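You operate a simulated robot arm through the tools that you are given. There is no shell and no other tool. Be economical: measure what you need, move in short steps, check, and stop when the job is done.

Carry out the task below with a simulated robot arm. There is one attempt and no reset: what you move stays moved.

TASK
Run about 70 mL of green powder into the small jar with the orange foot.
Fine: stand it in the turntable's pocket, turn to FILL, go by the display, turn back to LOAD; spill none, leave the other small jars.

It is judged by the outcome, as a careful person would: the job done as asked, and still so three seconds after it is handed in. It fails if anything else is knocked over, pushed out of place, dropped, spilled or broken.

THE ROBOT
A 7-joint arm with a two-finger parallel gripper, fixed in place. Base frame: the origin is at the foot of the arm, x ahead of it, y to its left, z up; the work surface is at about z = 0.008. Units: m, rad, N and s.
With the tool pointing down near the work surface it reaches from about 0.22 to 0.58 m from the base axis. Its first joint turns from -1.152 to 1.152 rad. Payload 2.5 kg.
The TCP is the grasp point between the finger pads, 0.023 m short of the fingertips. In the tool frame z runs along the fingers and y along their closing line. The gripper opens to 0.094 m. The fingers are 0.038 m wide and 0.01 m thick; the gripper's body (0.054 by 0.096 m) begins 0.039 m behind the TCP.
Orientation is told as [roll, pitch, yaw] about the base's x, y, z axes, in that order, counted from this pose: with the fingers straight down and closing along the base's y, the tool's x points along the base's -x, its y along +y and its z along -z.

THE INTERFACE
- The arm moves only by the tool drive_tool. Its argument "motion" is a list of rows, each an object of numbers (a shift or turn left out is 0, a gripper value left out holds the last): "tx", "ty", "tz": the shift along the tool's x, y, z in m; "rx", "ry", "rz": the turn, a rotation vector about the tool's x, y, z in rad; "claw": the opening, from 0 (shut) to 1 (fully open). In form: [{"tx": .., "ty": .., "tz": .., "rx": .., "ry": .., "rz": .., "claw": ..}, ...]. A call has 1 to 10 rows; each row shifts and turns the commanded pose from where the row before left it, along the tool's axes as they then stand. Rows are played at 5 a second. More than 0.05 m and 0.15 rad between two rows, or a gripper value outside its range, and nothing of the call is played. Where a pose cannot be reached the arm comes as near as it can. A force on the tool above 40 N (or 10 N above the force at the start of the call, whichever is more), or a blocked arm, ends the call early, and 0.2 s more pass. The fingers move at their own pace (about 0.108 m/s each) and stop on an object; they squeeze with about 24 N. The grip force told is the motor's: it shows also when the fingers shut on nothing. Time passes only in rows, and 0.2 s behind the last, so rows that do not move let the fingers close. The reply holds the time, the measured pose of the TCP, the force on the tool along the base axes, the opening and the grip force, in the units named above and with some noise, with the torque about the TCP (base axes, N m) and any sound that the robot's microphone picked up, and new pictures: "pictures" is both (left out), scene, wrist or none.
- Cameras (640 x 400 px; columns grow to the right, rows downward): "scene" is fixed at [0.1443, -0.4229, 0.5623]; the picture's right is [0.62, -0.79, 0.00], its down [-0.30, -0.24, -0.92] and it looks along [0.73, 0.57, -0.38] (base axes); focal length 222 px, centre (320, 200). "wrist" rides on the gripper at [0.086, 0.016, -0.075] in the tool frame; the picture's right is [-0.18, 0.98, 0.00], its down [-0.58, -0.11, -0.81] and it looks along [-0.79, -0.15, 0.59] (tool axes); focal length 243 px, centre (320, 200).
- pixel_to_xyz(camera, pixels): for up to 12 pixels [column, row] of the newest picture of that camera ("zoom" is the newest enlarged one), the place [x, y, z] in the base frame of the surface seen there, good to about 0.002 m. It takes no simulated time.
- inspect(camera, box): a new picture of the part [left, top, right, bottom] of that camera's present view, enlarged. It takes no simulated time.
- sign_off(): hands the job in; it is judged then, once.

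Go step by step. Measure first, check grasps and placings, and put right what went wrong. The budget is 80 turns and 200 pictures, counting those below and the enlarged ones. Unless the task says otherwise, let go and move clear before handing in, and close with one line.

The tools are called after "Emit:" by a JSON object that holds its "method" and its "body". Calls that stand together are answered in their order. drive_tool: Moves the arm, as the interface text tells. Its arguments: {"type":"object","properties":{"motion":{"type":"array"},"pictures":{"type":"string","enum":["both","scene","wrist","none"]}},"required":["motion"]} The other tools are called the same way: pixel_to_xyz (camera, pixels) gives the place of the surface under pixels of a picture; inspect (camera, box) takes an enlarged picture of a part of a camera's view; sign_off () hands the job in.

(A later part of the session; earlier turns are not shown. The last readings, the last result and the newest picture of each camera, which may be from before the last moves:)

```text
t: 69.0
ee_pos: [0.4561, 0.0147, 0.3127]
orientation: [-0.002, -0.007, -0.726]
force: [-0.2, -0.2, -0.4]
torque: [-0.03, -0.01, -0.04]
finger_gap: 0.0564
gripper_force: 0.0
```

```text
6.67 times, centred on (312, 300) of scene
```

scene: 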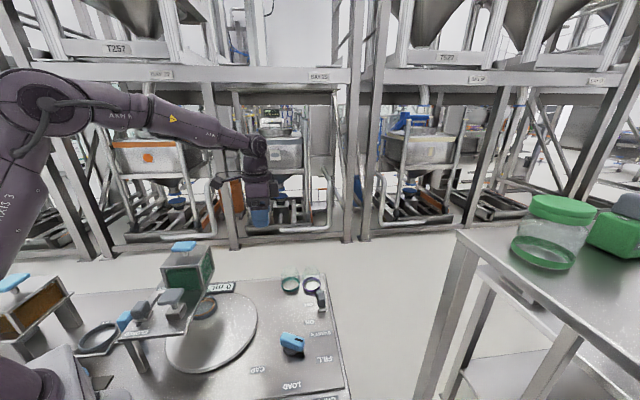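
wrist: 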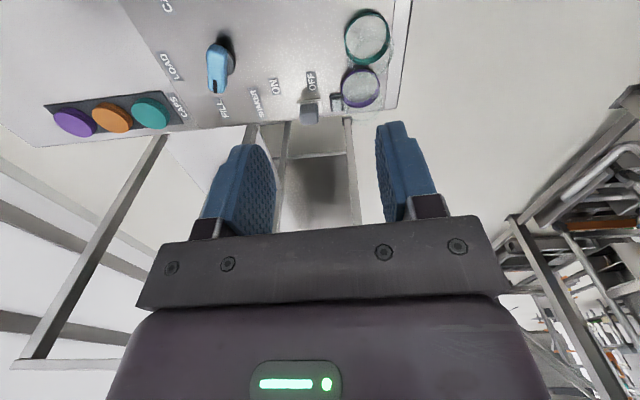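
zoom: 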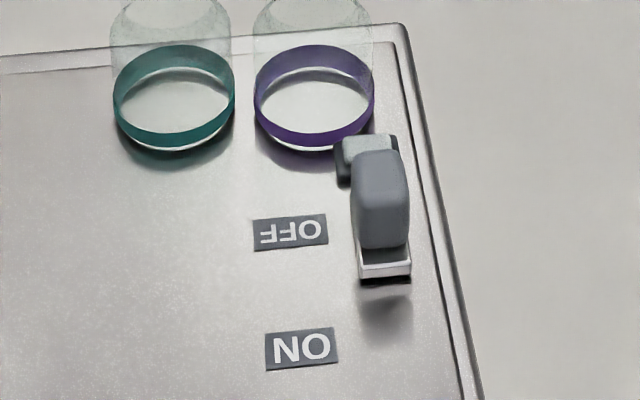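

Emit:
{"method": "inspect", "body": {"camera": "wrist", "box": [240, 40, 400, 150]}}

Emit:
{"method": "pixel_to_xyz", "body": {"camera": "wrist", "pixels": [[309, 115], [303, 112], [317, 112], [310, 98], [310, 106], [336, 101], [312, 82], [275, 87], [295, 122], [309, 122], [219, 66], [360, 87]]}}

```text
3.64 times, centred on (320, 95) of wrist
```

zoom: 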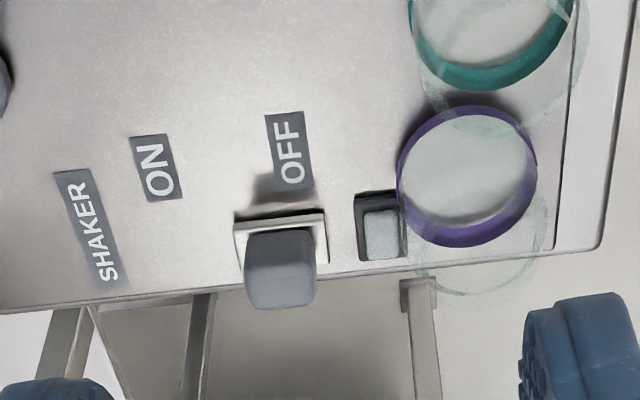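

```text
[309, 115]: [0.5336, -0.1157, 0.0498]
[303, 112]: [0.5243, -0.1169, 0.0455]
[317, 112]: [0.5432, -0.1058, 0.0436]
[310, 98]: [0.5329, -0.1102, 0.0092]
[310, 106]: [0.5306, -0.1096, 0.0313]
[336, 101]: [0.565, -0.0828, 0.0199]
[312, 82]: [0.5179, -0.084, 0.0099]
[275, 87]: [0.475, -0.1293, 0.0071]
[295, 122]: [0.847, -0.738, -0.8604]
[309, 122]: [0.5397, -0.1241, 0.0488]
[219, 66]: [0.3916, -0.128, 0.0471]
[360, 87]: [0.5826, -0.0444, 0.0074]
```

Switch handle top at (0.536,-0.117,0.05), slides along the -d direction to ON; the lamp block behind it is only 20 mm high. I'll move above it with the same yaw and descend to a check height.

Emit:
{"method": "drive_tool", "body": {"motion": [{"ty": -0.041, "claw": 0.42}, {"tx": -0.049}, {"tx": -0.049}, {"tx": -0.049}, {"tz": 0.045}, {"tz": 0.045}, {"tz": 0.045}, {"tz": 0.03}, {}], "pictures": "both"}}

Emit:
{"method": "inspect", "body": {"camera": "scene", "box": [270, 220, 360, 320]}}

```text
t: 71.0
ee_pos: [0.54, -0.1152, 0.1471]
orientation: [-0.001, -0.01, -0.726]
force: [0.0, 0.2, 0.5]
torque: [0.0, 0.0, 0.01]
finger_gap: 0.0392
gripper_force: 0.0
```

scene: 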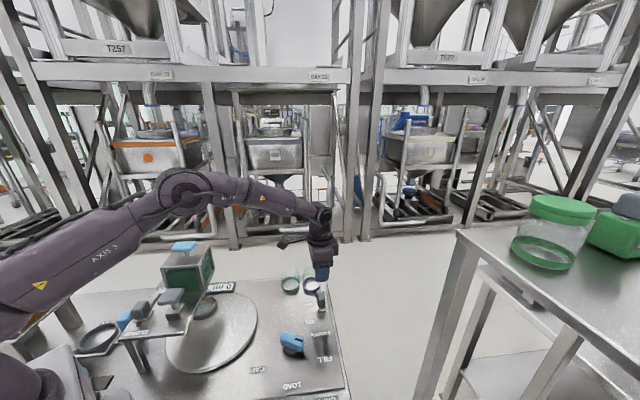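
wrist: 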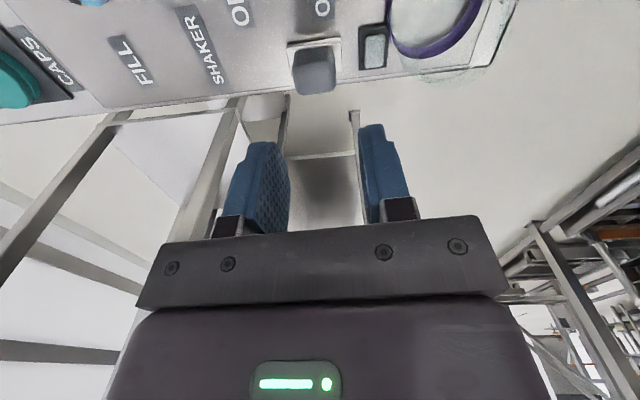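

```text
4.00 times, centred on (315, 270) of scene
```

zoom: 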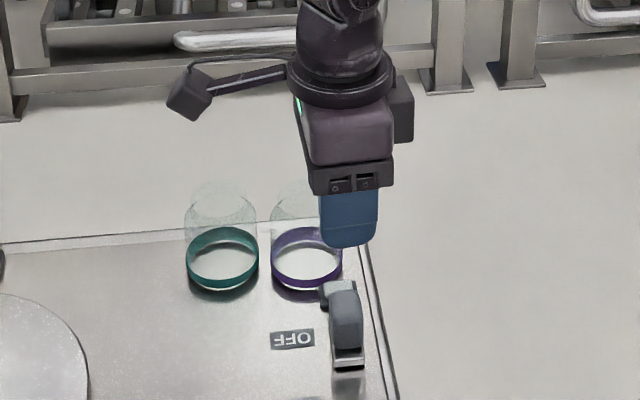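

Emit:
{"method": "pixel_to_xyz", "body": {"camera": "wrist", "pixels": [[314, 75], [296, 75], [334, 75], [314, 62], [314, 88], [374, 50], [446, 30]]}}

```text
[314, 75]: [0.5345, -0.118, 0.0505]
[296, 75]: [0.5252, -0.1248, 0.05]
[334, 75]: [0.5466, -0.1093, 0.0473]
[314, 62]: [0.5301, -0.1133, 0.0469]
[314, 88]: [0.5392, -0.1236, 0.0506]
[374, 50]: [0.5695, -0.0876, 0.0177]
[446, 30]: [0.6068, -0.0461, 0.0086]
```

Handle centre is 4 mm back along the slide. I'll correct that and lower over it.

Emit:
{"method": "drive_tool", "body": {"motion": [{"ty": -0.004}, {"tz": 0.04}, {"tz": 0.035}, {"tz": 0.02}, {}], "pictures": "both"}}

Emit:
{"method": "inspect", "body": {"camera": "scene", "box": [270, 240, 360, 340]}}

```text
t: 72.2
ee_pos: [0.5368, -0.1189, 0.0528]
orientation: [-0.003, -0.009, -0.726]
force: [0.2, -0.1, -0.6]
torque: [0.0, -0.01, -0.01]
finger_gap: 0.0393
gripper_force: 0.0
```

scene: 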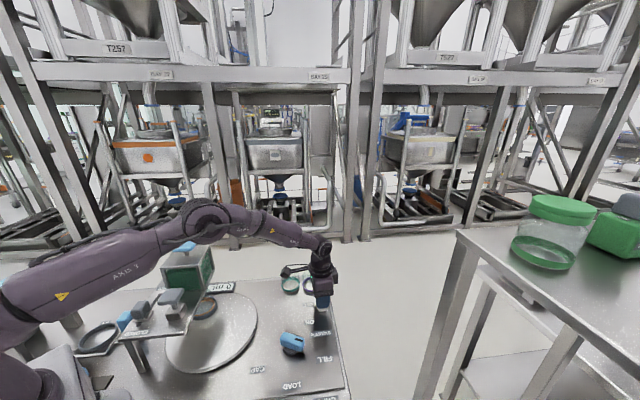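
wrist: 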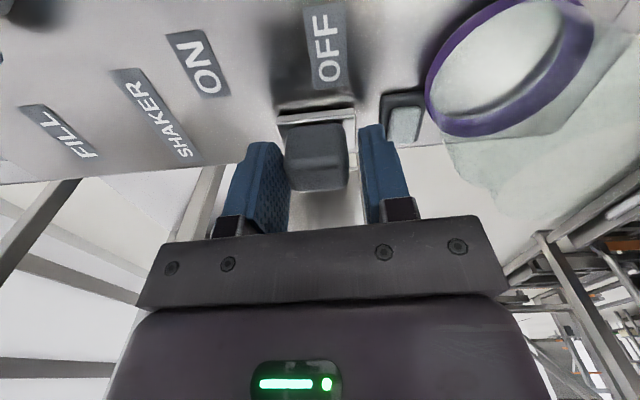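

```text
4.00 times, centred on (315, 290) of scene
```

zoom: 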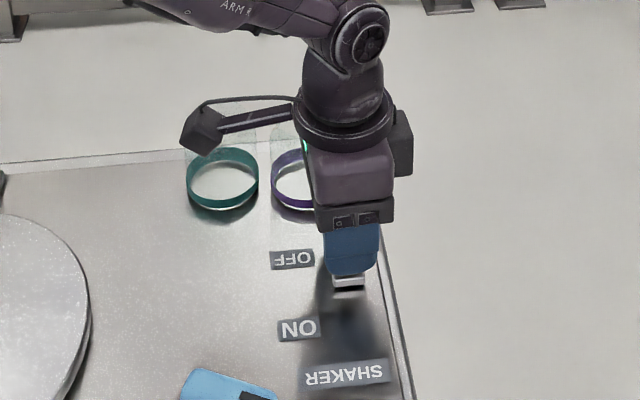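

The fingers straddle the handle. I'll slide it toward ON, watching for force and sound.

Emit:
{"method": "drive_tool", "body": {"motion": [{"ty": -0.012}, {"ty": -0.012}, {"ty": -0.012}, {}], "pictures": "both"}}

Emit:
{"method": "inspect", "body": {"camera": "scene", "box": [190, 270, 250, 320]}}

```text
t: 73.2
ee_pos: [0.5126, -0.1448, 0.0534]
orientation: [-0.002, -0.009, -0.726]
force: [-0.4, 0.2, 0.3]
torque: [0.0, -0.01, 0.01]
finger_gap: 0.0394
gripper_force: 0.0
```

scene: 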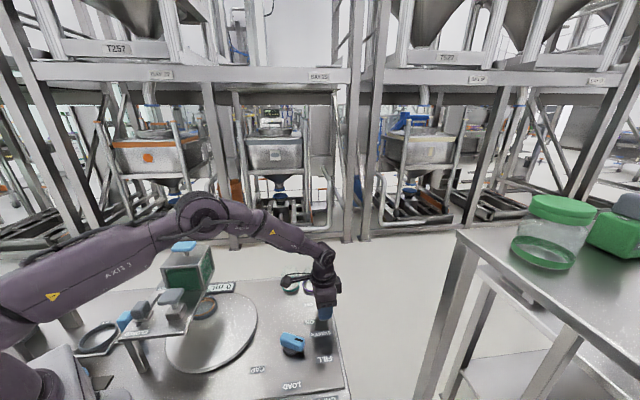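
wrist: 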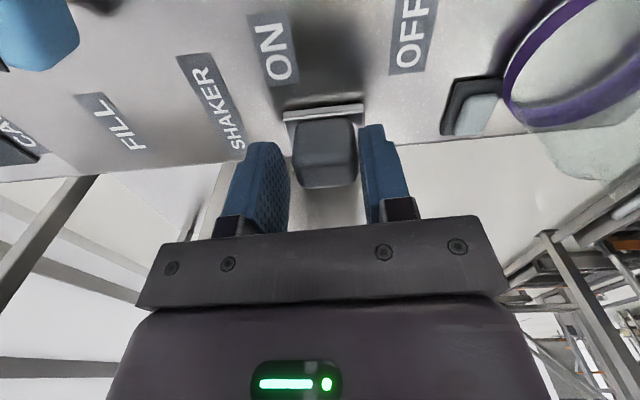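

```text
8.00 times, centred on (220, 295) of scene
```

zoom: 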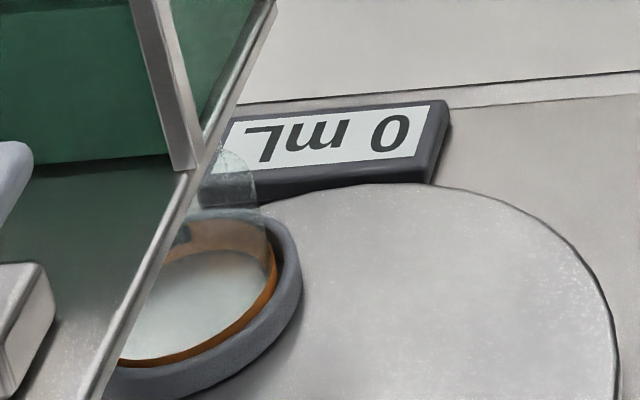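

The switch slides freely and the lamp is still dark. I'll continue to ON.

Emit:
{"method": "drive_tool", "body": {"motion": [{"ty": -0.01}, {"ty": -0.008}, {"ty": -0.006}, {}], "pictures": "wrist"}}

Emit:
{"method": "inspect", "body": {"camera": "scene", "box": [190, 270, 250, 320]}}

```text
t: 74.2
ee_pos: [0.499, -0.1595, 0.0539]
orientation: [0.005, -0.011, -0.722]
force: [19.5, 18.0, -3.1]
torque: [-0.16, -0.39, -0.37]
finger_gap: 0.051
gripper_force: 13.2
```

wrist: 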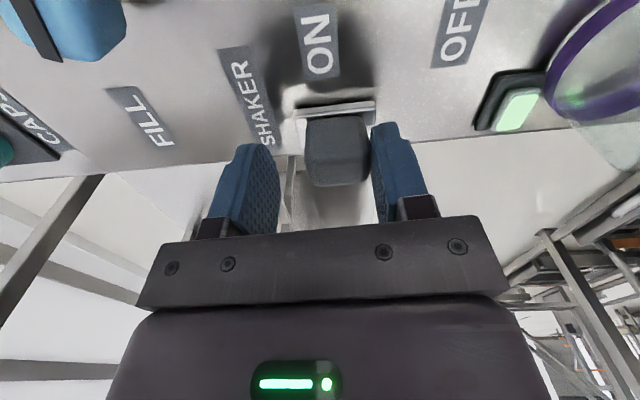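

```text
8.00 times, centred on (220, 295) of scene
```

zoom: 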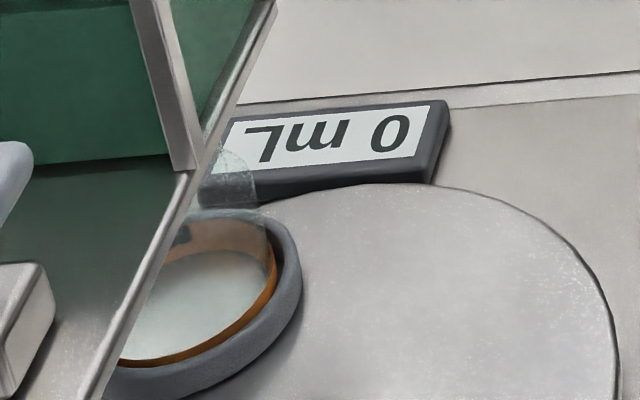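

The lamp is green, so the shaker is ON, and the closed gate holds at 0 mL. Going back to the gate.

Emit:
{"method": "drive_tool", "body": {"motion": [{"ty": 0.008, "claw": 0.6}, {"tz": -0.045}, {"tz": -0.05}, {"tz": -0.05}, {"tz": -0.05}, {"tz": -0.05}, {"tz": -0.013}, {"tx": 0.049}, {"tx": 0.049}, {"tx": 0.049}], "pictures": "none"}}

Emit:
{"method": "drive_tool", "body": {"motion": [{"tx": 0.049}, {"tx": 0.049}, {"tx": 0.049}, {"tx": 0.049}, {"tx": 0.049}, {"tx": 0.025}, {"rx": 0.07}, {"rx": 0.07}, {}], "pictures": "none"}}

Emit:
{"method": "inspect", "body": {"camera": "scene", "box": [190, 270, 250, 320]}}

```text
t: 76.3
ee_pos: [0.3905, -0.0558, 0.3098]
orientation: [0.0, -0.011, -0.728]
force: [0.4, -0.2, 0.6]
torque: [-0.01, -0.03, 0.0]
finger_gap: 0.0562
gripper_force: 0.1
```

```text
t: 78.3
ee_pos: [0.19, 0.1211, 0.3059]
orientation: [-0.144, -0.01, -0.725]
force: [-0.2, -0.5, -0.1]
torque: [0.02, 0.0, -0.05]
finger_gap: 0.0563
gripper_force: 0.1
```

```text
8.00 times, centred on (220, 295) of scene
```

zoom: 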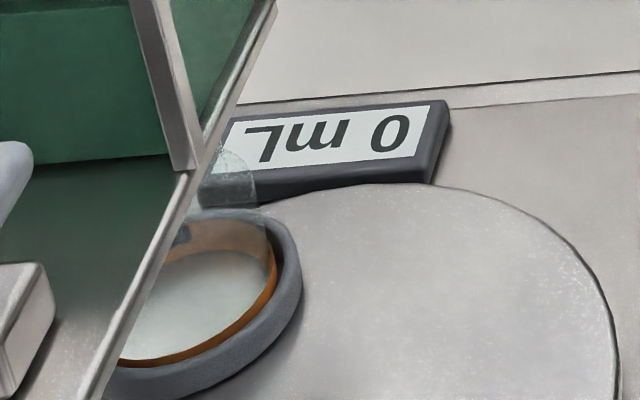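

Emit:
{"method": "drive_tool", "body": {"motion": [{"tz": 0.045, "ty": 0.004}, {"tz": 0.045, "ty": 0.004}, {"tz": 0.033, "ty": 0.0035}, {}], "pictures": "wrist"}}

Emit:
{"method": "inspect", "body": {"camera": "scene", "box": [190, 270, 250, 320]}}

```text
t: 79.3
ee_pos: [0.186, 0.1157, 0.1835]
orientation: [-0.141, -0.008, -0.727]
force: [-0.9, -0.3, 0.1]
torque: [-0.03, 0.03, -0.01]
finger_gap: 0.0565
gripper_force: 0.1
```

wrist: 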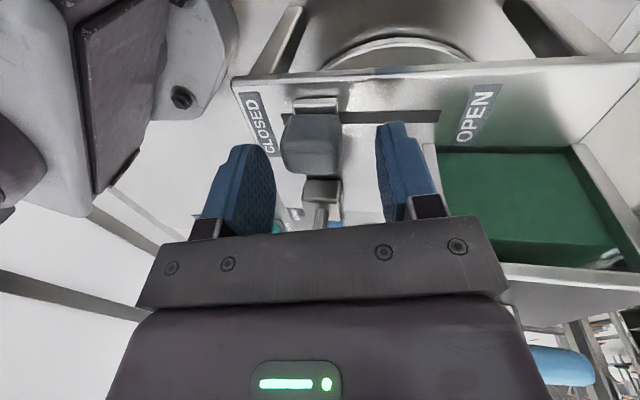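

```text
8.00 times, centred on (220, 295) of scene
```

zoom: 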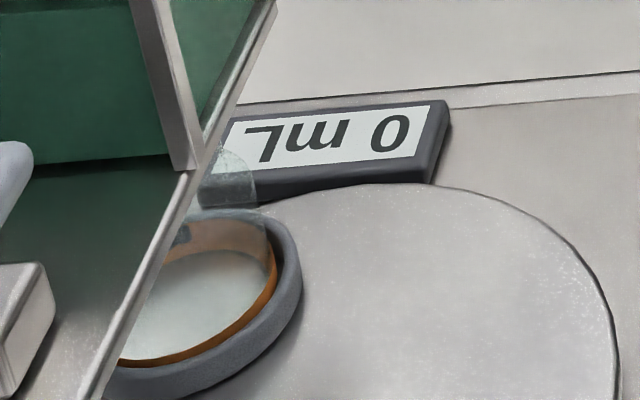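

In place with the gate closed. I'll narrow the fingers and open the gate about 1 cm, then read at once.

Emit:
{"method": "drive_tool", "body": {"motion": [{"claw": 0.36}, {}, {"ty": 0.006}], "pictures": "none"}}

Emit:
{"method": "inspect", "body": {"camera": "scene", "box": [190, 270, 250, 320]}}

```text
t: 80.2
ee_pos: [0.1903, 0.1208, 0.1829]
orientation: [-0.14, -0.007, -0.726]
force: [-0.7, -0.8, 0.2]
torque: [0.01, 0.03, -0.03]
finger_gap: 0.0346
gripper_force: 0.8
```

```text
8.00 times, centred on (220, 295) of scene
```

zoom: 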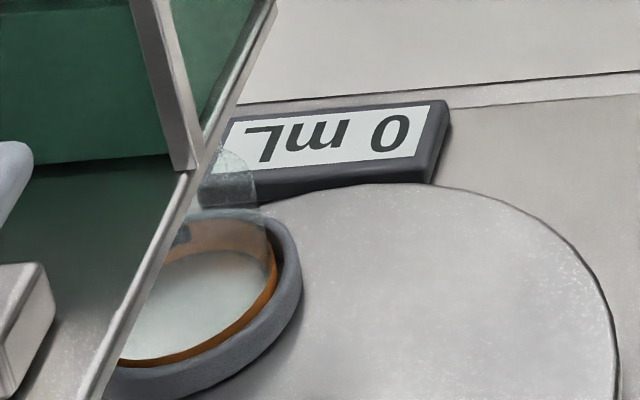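

Emit:
{"method": "drive_tool", "body": {"motion": [{"ty": 0.006}, {}], "pictures": "none"}}

Emit:
{"method": "inspect", "body": {"camera": "scene", "box": [190, 270, 250, 320]}}

```text
t: 80.8
ee_pos: [0.1931, 0.1257, 0.1808]
orientation: [-0.143, -0.009, -0.725]
force: [0.5, -0.5, -0.5]
torque: [-0.03, -0.01, -0.01]
finger_gap: 0.0347
gripper_force: 1.0
```

```text
8.00 times, centred on (220, 295) of scene
```

zoom: 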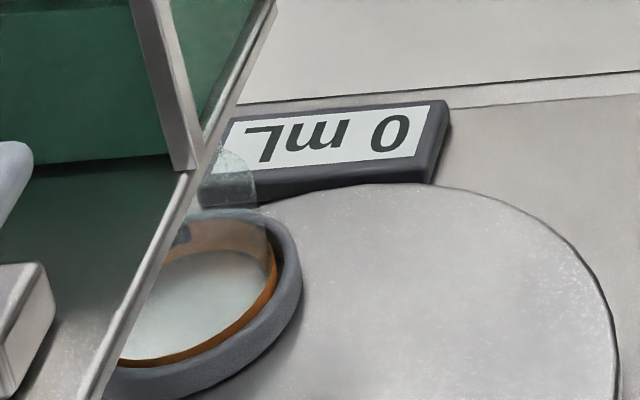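

Still 0 at about 15 mm. I'll open in two further small steps with a reading after each.

Emit:
{"method": "drive_tool", "body": {"motion": [{"ty": 0.006}], "pictures": "none"}}

Emit:
{"method": "inspect", "body": {"camera": "scene", "box": [190, 270, 250, 320]}}

Emit:
{"method": "drive_tool", "body": {"motion": [{"ty": 0.004}], "pictures": "none"}}

Emit:
{"method": "inspect", "body": {"camera": "scene", "box": [190, 270, 250, 320]}}

```text
t: 81.2
ee_pos: [0.1986, 0.1282, 0.181]
orientation: [-0.141, -0.01, -0.726]
force: [0.6, -0.2, 0.3]
torque: [0.01, 0.02, 0.0]
finger_gap: 0.0346
gripper_force: 1.5
```

```text
8.00 times, centred on (220, 295) of scene
```

zoom: 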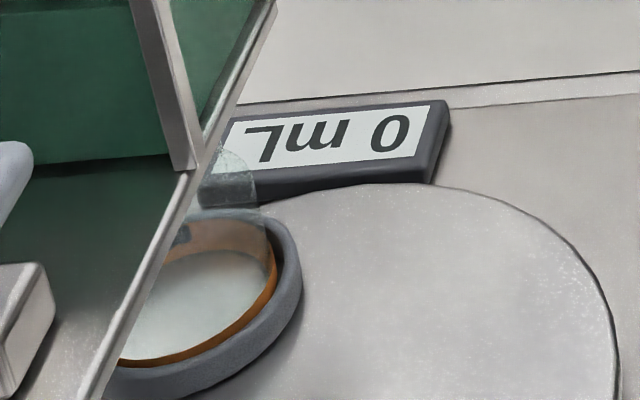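

```text
t: 81.5
ee_pos: [0.2002, 0.1327, 0.1792]
orientation: [-0.143, -0.009, -0.726]
force: [0.4, 0.6, 1.8]
torque: [0.0, -0.02, -0.05]
finger_gap: 0.0347
gripper_force: 0.4
```

```text
8.00 times, centred on (220, 295) of scene
```

zoom: 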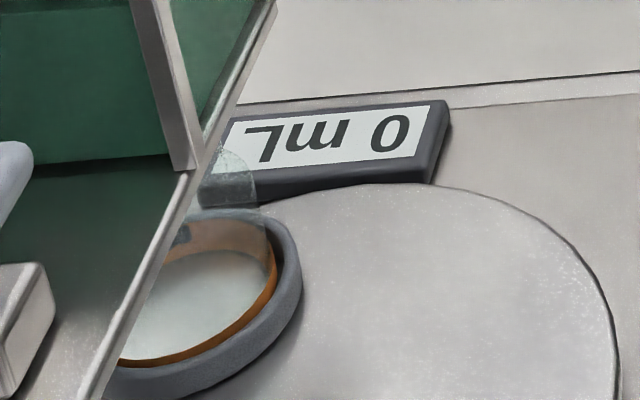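

Emit:
{"method": "drive_tool", "body": {"motion": [{"ty": 0.006}], "pictures": "none"}}

Emit:
{"method": "inspect", "body": {"camera": "scene", "box": [190, 270, 250, 320]}}

Emit:
{"method": "drive_tool", "body": {"motion": [{"ty": 0.005}], "pictures": "none"}}

Emit:
{"method": "inspect", "body": {"camera": "scene", "box": [190, 270, 250, 320]}}

```text
t: 82.0
ee_pos: [0.2043, 0.1365, 0.1794]
orientation: [-0.141, -0.009, -0.727]
force: [-0.3, -0.5, 1.6]
torque: [0.06, 0.04, -0.02]
finger_gap: 0.0348
gripper_force: 0.8
```

```text
8.00 times, centred on (220, 295) of scene
```

zoom: 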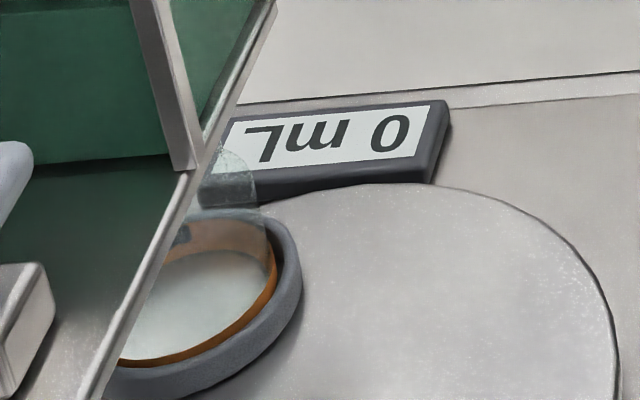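

```text
t: 82.3
ee_pos: [0.2078, 0.1417, 0.1796]
orientation: [-0.141, -0.008, -0.725]
force: [0.6, -0.8, -0.4]
torque: [-0.02, -0.06, -0.04]
finger_gap: 0.0345
gripper_force: 0.7
```

```text
8.00 times, centred on (220, 295) of scene
```

zoom: 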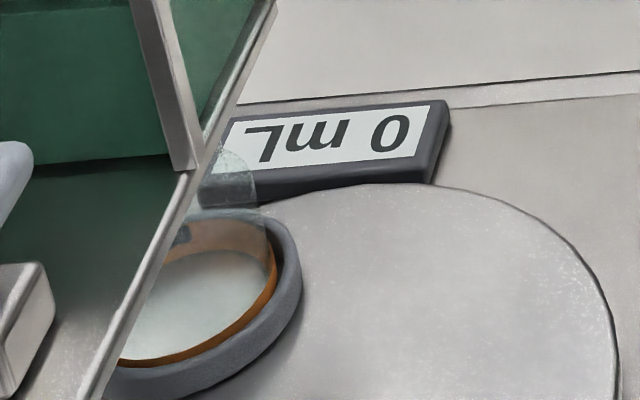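

Emit:
{"method": "drive_tool", "body": {"motion": [{"ty": 0.005}, {}], "pictures": "none"}}

Emit:
{"method": "inspect", "body": {"camera": "scene", "box": [190, 270, 250, 320]}}

Emit:
{"method": "drive_tool", "body": {"motion": [{"ty": 0.005}, {}], "pictures": "both"}}

Emit:
{"method": "inspect", "body": {"camera": "scene", "box": [190, 270, 250, 320]}}

```text
t: 83.0
ee_pos: [0.2112, 0.1451, 0.1779]
orientation: [-0.142, -0.01, -0.725]
force: [0.6, 1.0, 0.8]
torque: [0.01, -0.05, -0.04]
finger_gap: 0.035
gripper_force: 1.4
```

```text
8.00 times, centred on (220, 295) of scene
```

zoom: 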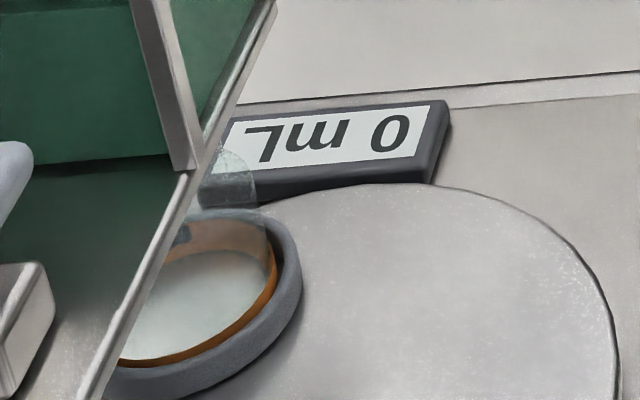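

```text
t: 83.5
ee_pos: [0.2144, 0.1478, 0.1783]
orientation: [-0.14, -0.008, -0.727]
force: [1.2, 0.1, 1.1]
torque: [0.01, -0.03, -0.02]
finger_gap: 0.0348
gripper_force: 1.6
```

scene: 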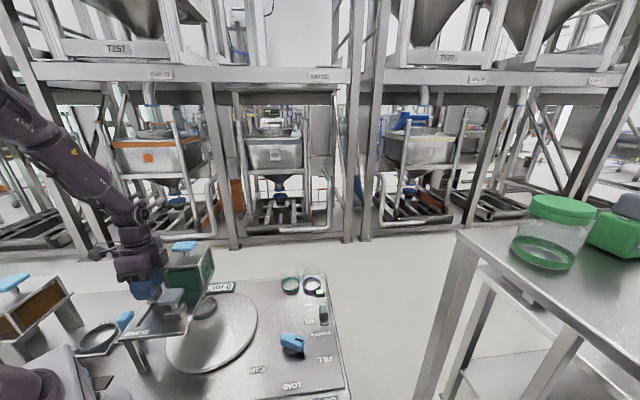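
wrist: 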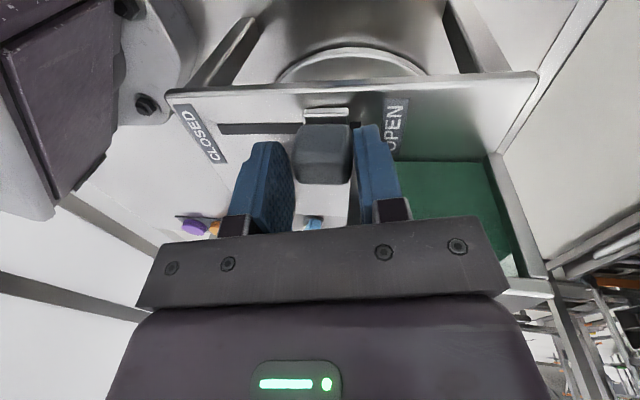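

```text
8.00 times, centred on (220, 295) of scene
```

zoom: 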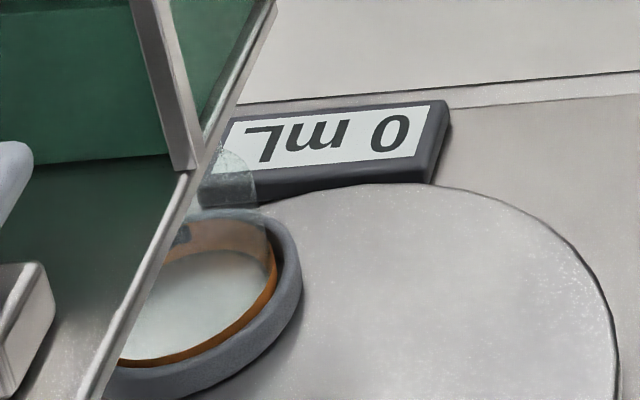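

About 44 of 49 mm open, shaker lamp lit, still 0 mL. I'll push to the full OPEN stop and wait, reading twice.

Emit:
{"method": "drive_tool", "body": {"motion": [{"ty": 0.005}, {"ty": 0.003}, {}], "pictures": "none"}}

Emit:
{"method": "inspect", "body": {"camera": "scene", "box": [190, 270, 250, 320]}}

Emit:
{"method": "drive_tool", "body": {"motion": [{}, {}, {}], "pictures": "none"}}

Emit:
{"method": "inspect", "body": {"camera": "scene", "box": [190, 270, 250, 320]}}

Emit:
{"method": "inspect", "body": {"camera": "scene", "box": [260, 280, 350, 360]}}

```text
t: 84.3
ee_pos: [0.2184, 0.1522, 0.176]
orientation: [-0.149, -0.007, -0.727]
force: [-12.9, -16.0, 0.8]
torque: [-0.14, 0.12, -0.33]
finger_gap: 0.0431
gripper_force: 10.4
```

```text
8.00 times, centred on (220, 295) of scene
```

zoom: 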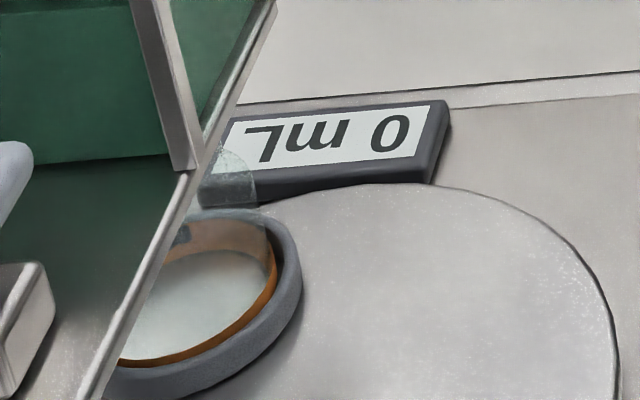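

```text
t: 85.2
ee_pos: [0.219, 0.1524, 0.1754]
orientation: [-0.15, -0.007, -0.726]
force: [-11.1, -17.9, -3.1]
torque: [-0.06, 0.09, -0.24]
finger_gap: 0.0432
gripper_force: 10.5
```

```text
8.00 times, centred on (220, 295) of scene
```

zoom: 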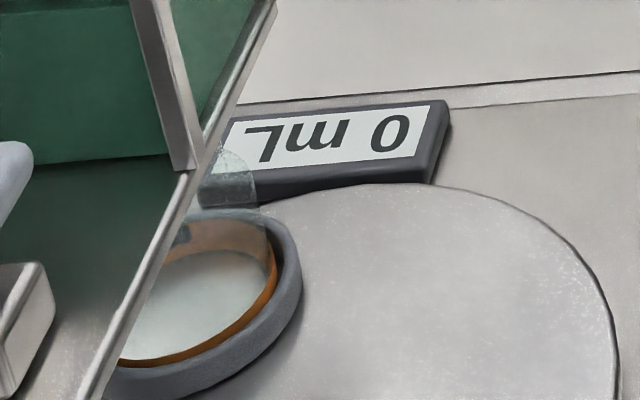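

```text
5.00 times, centred on (305, 320) of scene
```

zoom: 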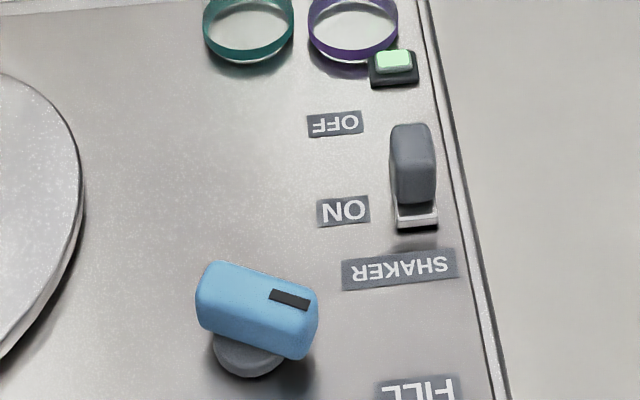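

The knob mark now points at -66°, so FILL is reached; the gate is at OPEN and the lamp is lit, yet no flow. I'll back the finger off the stop, wait a moment, and examine the hopper closely.

Emit:
{"method": "drive_tool", "body": {"motion": [{"ty": -0.005}, {}, {}], "pictures": "wrist"}}

Emit:
{"method": "inspect", "body": {"camera": "scene", "box": [150, 235, 240, 325]}}

Emit:
{"method": "inspect", "body": {"camera": "wrist", "box": [260, 40, 560, 240]}}

Emit:
{"method": "inspect", "body": {"camera": "scene", "box": [190, 280, 230, 320]}}

```text
t: 86.0
ee_pos: [0.216, 0.151, 0.1772]
orientation: [-0.142, -0.01, -0.725]
force: [-10.2, -6.5, 3.2]
torque: [-0.11, 0.12, -0.27]
finger_gap: 0.0384
gripper_force: 4.9
```

wrist: 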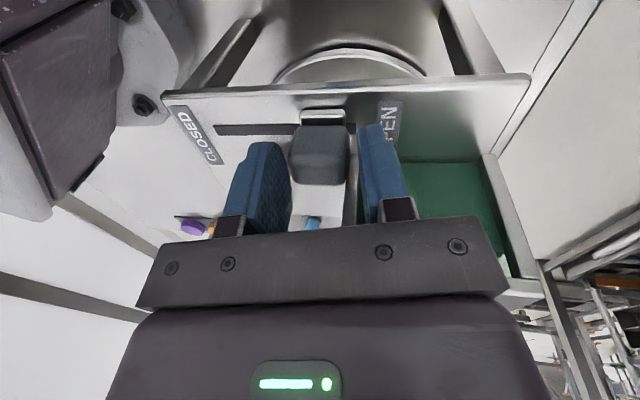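

```text
4.44 times, centred on (195, 280) of scene
```

zoom: 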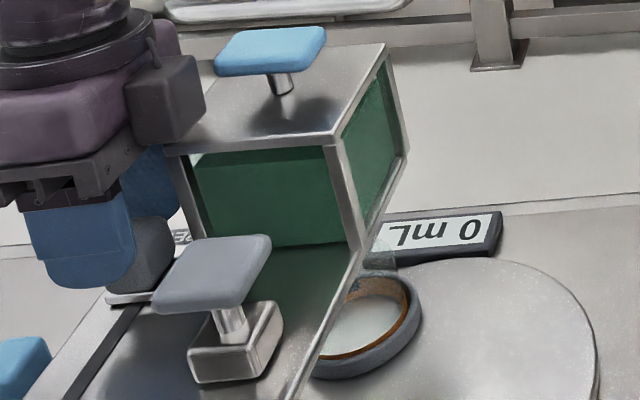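

```text
2.00 times, centred on (410, 140) of wrist
```

zoom: 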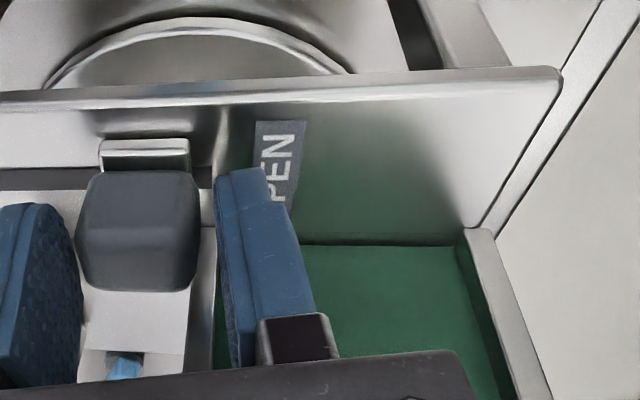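

```text
10.00 times, centred on (210, 300) of scene
```

zoom: 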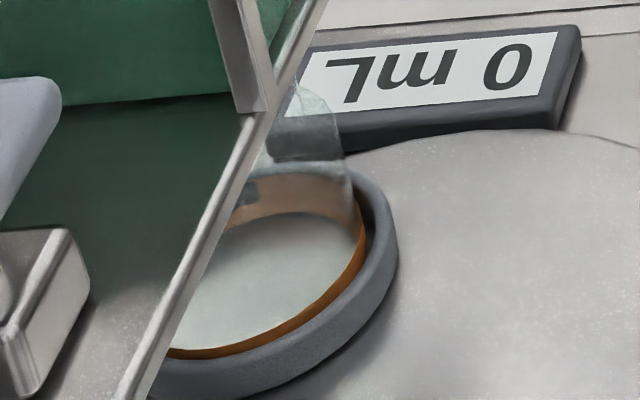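

Everything I've tried is set, yet the powder doesn't run, so the remaining untried control is the hopper's own blue T-handle (top at about (0.298,0.130,0.246)), likely a dosing plunger. I'll rise off the gate, close the fingers over it and give it a short, gentle press, reading the display.

Emit:
{"method": "drive_tool", "body": {"motion": [{"tz": -0.04}, {"tz": -0.04}, {"tz": -0.045}, {"rx": -0.07, "claw": 0}, {"rx": -0.07}, {"tx": -0.04}, {"tx": -0.035, "ty": 0.01}, {"ty": 0.012}, {}], "pictures": "both"}}

Emit:
{"method": "inspect", "body": {"camera": "scene", "box": [140, 200, 250, 310]}}

Emit:
{"method": "pixel_to_xyz", "body": {"camera": "scene", "pixels": [[174, 248], [185, 250], [195, 244], [185, 242], [177, 243], [192, 249]]}}

```text
t: 88.0
ee_pos: [0.2987, 0.13, 0.3017]
orientation: [-0.003, -0.008, -0.728]
force: [-0.2, -0.4, -1.0]
torque: [0.0, -0.02, -0.03]
finger_gap: 0.0
gripper_force: 24.1
```

scene: 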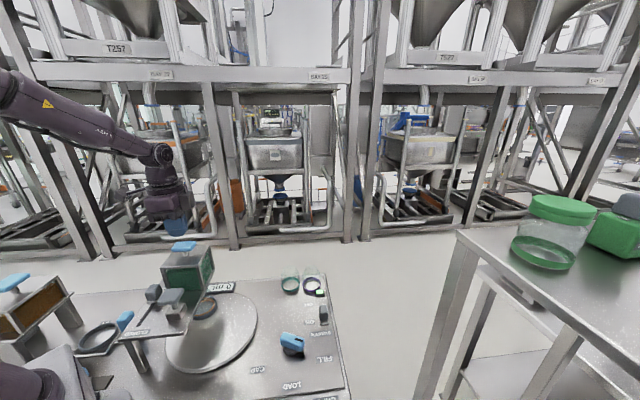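
wrist: 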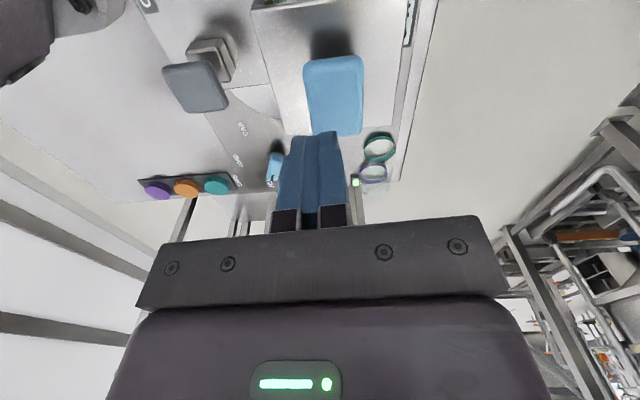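

```text
3.64 times, centred on (195, 255) of scene
```

zoom: 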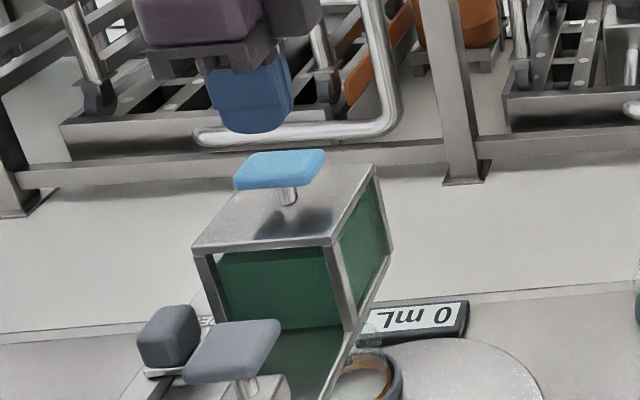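

```text
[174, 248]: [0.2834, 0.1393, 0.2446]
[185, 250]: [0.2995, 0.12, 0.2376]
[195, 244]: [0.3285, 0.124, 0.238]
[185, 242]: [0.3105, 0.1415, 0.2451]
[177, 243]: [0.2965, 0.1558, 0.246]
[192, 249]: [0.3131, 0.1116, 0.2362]
```

I'm centred over the blue T. Short press, read, release, read.

Emit:
{"method": "drive_tool", "body": {"motion": [{"tz": 0.027}, {"tz": 0.006}, {"tz": 0.005}, {"tz": 0.004}], "pictures": "none"}}

Emit:
{"method": "inspect", "body": {"camera": "scene", "box": [160, 230, 250, 320]}}

Emit:
{"method": "drive_tool", "body": {"motion": [{"tz": -0.015}], "pictures": "none"}}

Emit:
{"method": "inspect", "body": {"camera": "scene", "box": [160, 230, 250, 320]}}

```text
t: 89.0
ee_pos: [0.2972, 0.1311, 0.2593]
orientation: [-0.001, -0.008, -0.725]
force: [-1.5, -0.9, 3.1]
torque: [0.02, 0.05, 0.03]
finger_gap: 0.0002
gripper_force: 24.3
heard: click
```

```text
4.44 times, centred on (205, 275) of scene
```

zoom: 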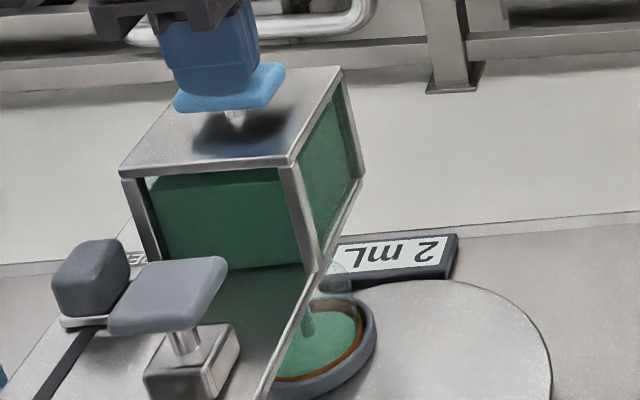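

```text
t: 89.3
ee_pos: [0.2981, 0.1311, 0.2753]
orientation: [-0.001, -0.008, -0.725]
force: [-0.1, -0.2, -0.1]
torque: [0.0, -0.01, -0.01]
finger_gap: 0.0
gripper_force: 24.2
```

```text
4.44 times, centred on (205, 275) of scene
```

zoom: 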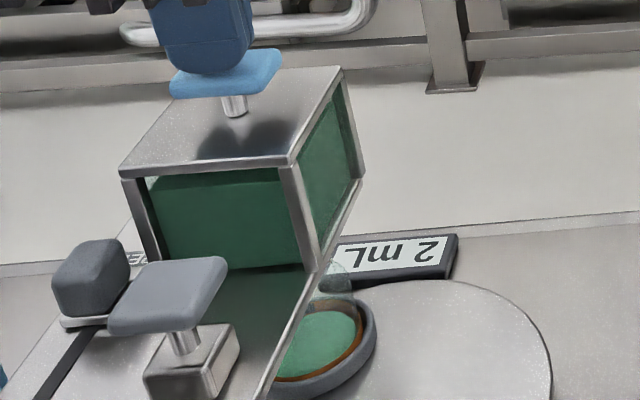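

That is it: a click, powder fell into the jar, and the display shows 2 mL, stopping on release. I'll press for about 1 s and measure the rate.

Emit:
{"method": "drive_tool", "body": {"motion": [{"tz": 0.0165}, {}, {}, {}, {}], "pictures": "none"}}

Emit:
{"method": "inspect", "body": {"camera": "scene", "box": [190, 270, 250, 320]}}

Emit:
{"method": "drive_tool", "body": {"motion": [{"tz": -0.0165}, {}], "pictures": "none"}}

Emit:
{"method": "inspect", "body": {"camera": "scene", "box": [190, 270, 250, 320]}}

```text
t: 90.5
ee_pos: [0.2977, 0.1306, 0.2578]
orientation: [-0.002, -0.009, -0.726]
force: [0.0, 1.7, 4.1]
torque: [0.1, 0.01, -0.04]
finger_gap: 0.0
gripper_force: 24.2
heard: click
```

```text
8.00 times, centred on (220, 295) of scene
```

zoom: 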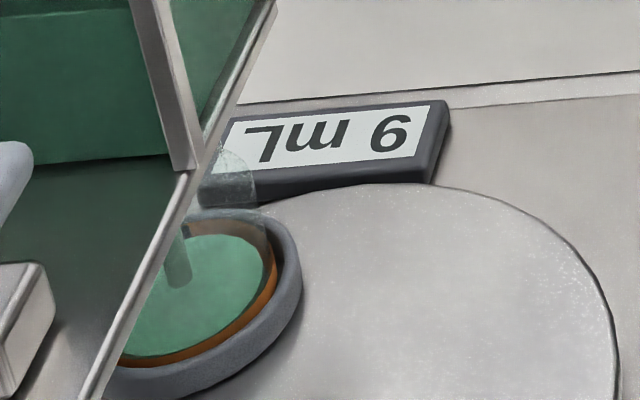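

```text
t: 91.2
ee_pos: [0.2976, 0.1304, 0.2739]
orientation: [-0.004, -0.008, -0.726]
force: [0.1, 0.0, -0.1]
torque: [-0.04, 0.03, 0.0]
finger_gap: 0.0
gripper_force: 24.0
```

```text
8.00 times, centred on (220, 295) of scene
```

zoom: 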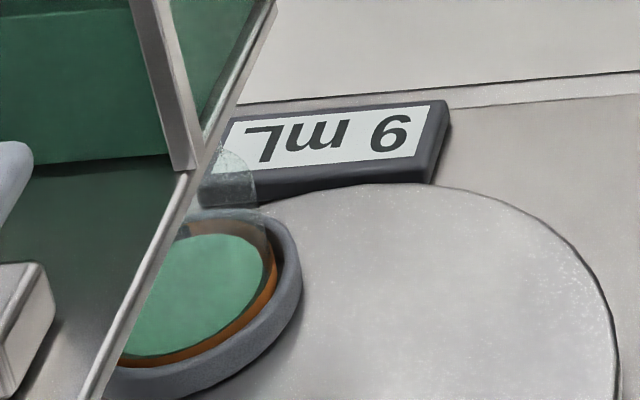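

The text is upside down in this view, so that glyph is a 6 or 9 (about 4–6 mL/s). I'll hold for about 4.5 s, reading midway, then release.

Emit:
{"method": "drive_tool", "body": {"motion": [{"tz": 0.0165}, {}, {}, {}, {}, {}, {}, {}, {}, {}], "pictures": "none"}}

Emit:
{"method": "inspect", "body": {"camera": "scene", "box": [190, 270, 250, 320]}}

Emit:
{"method": "drive_tool", "body": {"motion": [{}, {}, {}, {}, {}, {}, {}, {}, {}, {"tz": -0.0165}], "pictures": "none"}}

Emit:
{"method": "inspect", "body": {"camera": "scene", "box": [190, 270, 250, 320]}}

```text
t: 93.3
ee_pos: [0.2976, 0.1311, 0.2573]
orientation: [-0.001, -0.008, -0.725]
force: [0.7, -0.2, 3.7]
torque: [0.05, 0.02, -0.01]
finger_gap: 0.0
gripper_force: 23.8
heard: click
```

```text
8.00 times, centred on (220, 295) of scene
```

zoom: 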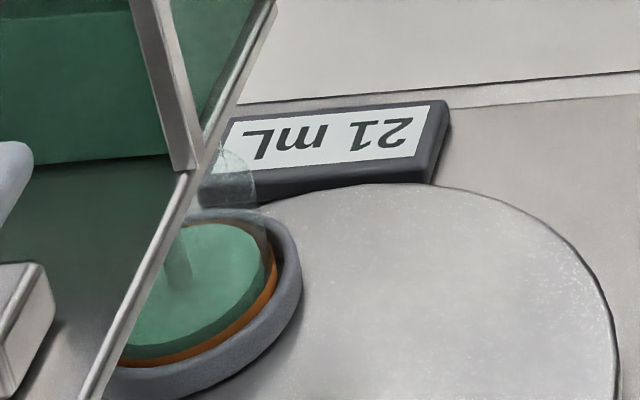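

```text
t: 95.5
ee_pos: [0.2986, 0.1314, 0.2742]
orientation: [-0.003, -0.008, -0.725]
force: [-0.7, 0.3, 0.5]
torque: [-0.02, -0.01, 0.02]
finger_gap: 0.0
gripper_force: 24.0
```

```text
8.00 times, centred on (220, 295) of scene
```

zoom: 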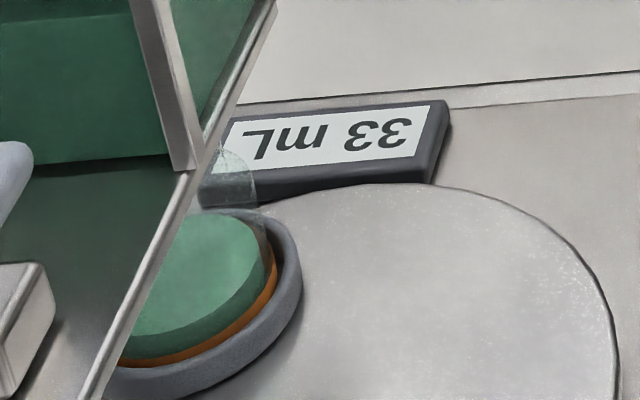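

The display went 9 → 21 → 33, a steady ~6.1 mL/s. I need 37 mL more, about 6 s: two holds, then a third that ends slightly under, with readings.

Emit:
{"method": "drive_tool", "body": {"motion": [{"tz": 0.0165}, {}, {}, {}, {}, {}, {}, {}, {}, {}], "pictures": "none"}}

Emit:
{"method": "drive_tool", "body": {"motion": [{}, {}, {}, {}, {}, {}, {}, {}, {}, {}], "pictures": "none"}}

Emit:
{"method": "drive_tool", "body": {"motion": [{}, {}, {}, {}, {}, {}, {}, {}, {"tz": -0.0165}], "pictures": "none"}}

Emit:
{"method": "inspect", "body": {"camera": "scene", "box": [190, 270, 250, 320]}}

```text
t: 97.8
ee_pos: [0.2979, 0.1299, 0.2581]
orientation: [-0.002, -0.009, -0.727]
force: [-1.4, 0.4, 4.9]
torque: [0.05, 0.08, -0.02]
finger_gap: 0.0
gripper_force: 23.8
heard: click
```

```text
t: 100.0
ee_pos: [0.2987, 0.1313, 0.2589]
orientation: [-0.002, -0.008, -0.726]
force: [0.7, 0.9, 3.9]
torque: [0.05, 0.03, 0.0]
finger_gap: 0.0
gripper_force: 23.8
```

```text
t: 102.0
ee_pos: [0.2977, 0.1312, 0.2755]
orientation: [-0.004, -0.008, -0.726]
force: [-0.1, -0.6, -0.6]
torque: [-0.01, -0.02, 0.0]
finger_gap: 0.0003
gripper_force: 24.0
```

```text
8.00 times, centred on (220, 295) of scene
```

zoom: 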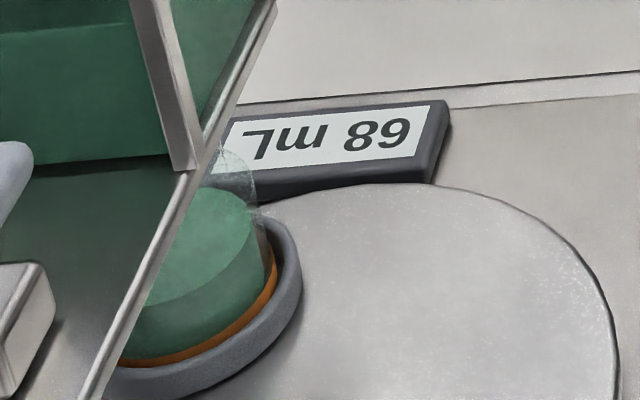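

The display reads 68 mL (upside-down). One quick tap for the last 1–2 mL, then I'll fly straight to the knob at yaw -1.19 (bar is symmetric) and straddle it.

Emit:
{"method": "drive_tool", "body": {"motion": [{"tz": 0.0165}, {"tz": -0.0165}, {"tz": -0.035}, {"claw": 0.6}, {}], "pictures": "none"}}

Emit:
{"method": "inspect", "body": {"camera": "scene", "box": [190, 270, 250, 320]}}

Emit:
{"method": "drive_tool", "body": {"motion": [{"tx": -0.05}, {"tx": -0.05}, {"tx": -0.05}, {"tx": -0.05}, {"tx": -0.05}, {"ty": -0.048}, {"ty": -0.048}, {"ty": -0.0475}, {"rz": 0.14}, {"rz": 0.14}], "pictures": "none"}}

Emit:
{"method": "drive_tool", "body": {"motion": [{"rz": 0.14}, {"rz": 0.041}, {"tz": 0.045}, {"tz": 0.045}, {"tz": 0.045}, {}], "pictures": "both"}}

Emit:
{"method": "pixel_to_xyz", "body": {"camera": "scene", "pixels": [[284, 338], [302, 346], [295, 339], [303, 341]]}}

```text
t: 103.2
ee_pos: [0.2975, 0.1316, 0.3096]
orientation: [-0.003, -0.008, -0.726]
force: [0.6, 0.5, -0.3]
torque: [0.02, 0.02, -0.01]
finger_gap: 0.0563
gripper_force: 0.1
heard: click
```

```text
8.00 times, centred on (220, 295) of scene
```

zoom: 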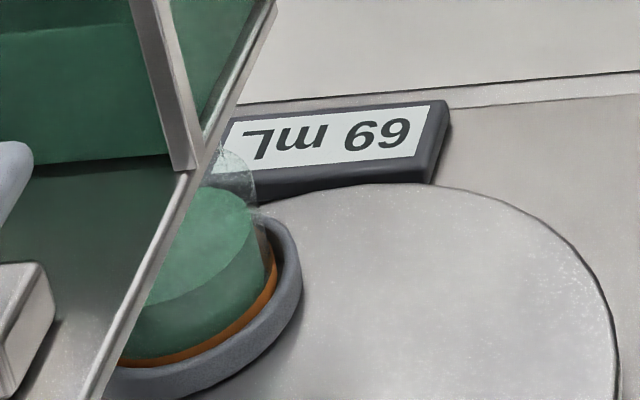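

```text
t: 105.3
ee_pos: [0.3904, -0.1419, 0.3109]
orientation: [0.0, -0.008, -1.008]
force: [-0.2, 0.7, 0.3]
torque: [0.01, 0.02, -0.01]
finger_gap: 0.0565
gripper_force: 0.1
```

```text
t: 106.8
ee_pos: [0.3919, -0.1448, 0.1757]
orientation: [0.002, -0.009, -1.188]
force: [0.3, -0.7, 0.2]
torque: [-0.02, -0.02, 0.03]
finger_gap: 0.0564
gripper_force: 0.1
```

scene: 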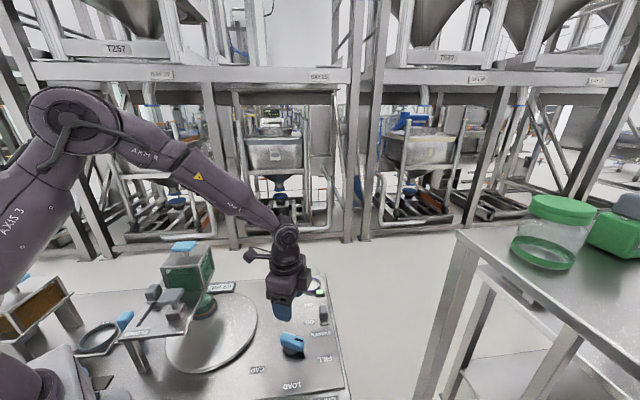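
wrist: 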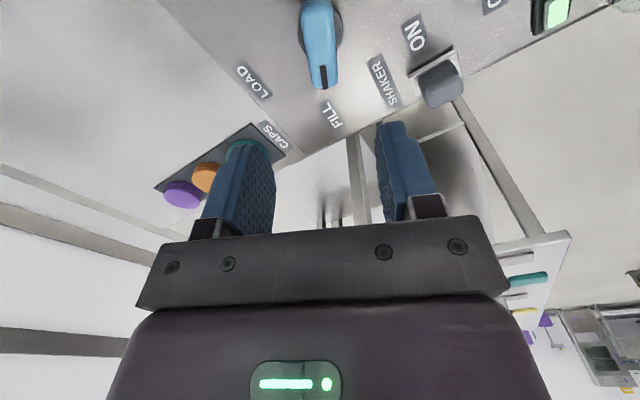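

```text
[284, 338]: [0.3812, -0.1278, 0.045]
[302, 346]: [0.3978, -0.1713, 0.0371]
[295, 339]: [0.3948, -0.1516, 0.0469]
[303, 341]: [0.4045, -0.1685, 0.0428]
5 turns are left
```

The display reads 69 mL. Now I'll lower onto the knob, hold it snugly, and turn it back 67° to LOAD (yaw -2.355 puts the bar at its original angle).

Emit:
{"method": "drive_tool", "body": {"motion": [{"tx": 0.003}, {"tz": 0.045}, {"tz": 0.045}, {"tz": 0.038}, {"claw": 0.25}, {}, {}], "pictures": "none"}}

Emit:
{"method": "drive_tool", "body": {"motion": [{"rz": 0.08}, {"rz": 0.08}, {"rz": 0.08}, {"rz": 0.08}, {"rz": 0.08}, {"rz": 0.08}, {"rz": 0.08}, {"rz": 0.08}, {"rz": 0.08}, {"rz": 0.08}], "pictures": "none"}}

Emit:
{"method": "drive_tool", "body": {"motion": [{"rz": 0.08}, {"rz": 0.08}, {"rz": 0.08}, {"rz": 0.08}, {"rz": 0.047}, {}], "pictures": "scene"}}

Emit:
{"method": "inspect", "body": {"camera": "scene", "box": [190, 280, 340, 390]}}

```text
t: 108.3
ee_pos: [0.3913, -0.1407, 0.0496]
orientation: [0.005, -0.009, -1.186]
force: [9.9, 3.2, -3.6]
torque: [-0.13, -0.01, -0.23]
finger_gap: 0.0282
gripper_force: 4.9
```

```text
t: 110.5
ee_pos: [0.3904, -0.1412, 0.049]
orientation: [0.006, -0.005, -1.987]
force: [2.3, -0.9, 0.6]
torque: [0.01, -0.03, 0.03]
finger_gap: 0.0244
gripper_force: 1.4
```

```text
t: 112.0
ee_pos: [0.3903, -0.1422, 0.0491]
orientation: [0.006, -0.001, -2.353]
force: [-2.9, 2.3, -1.1]
torque: [0.09, 0.01, -0.03]
finger_gap: 0.0254
gripper_force: 1.8
```

scene: 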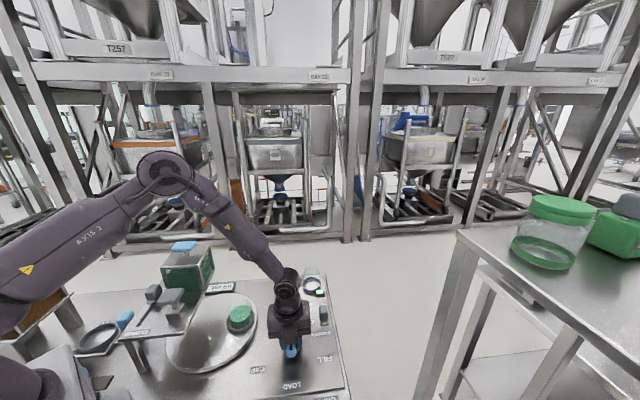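

```text
3.64 times, centred on (265, 335) of scene
4 turns are left
```

zoom: 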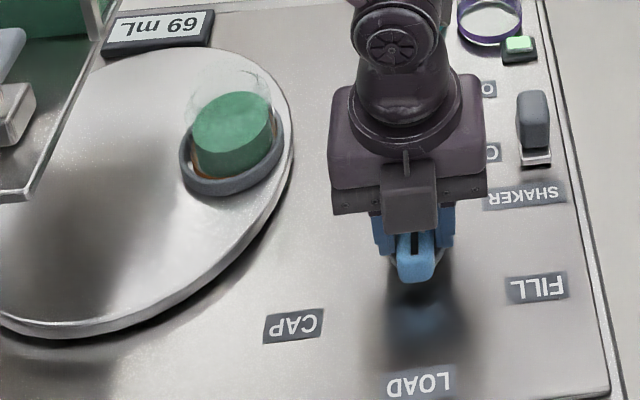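

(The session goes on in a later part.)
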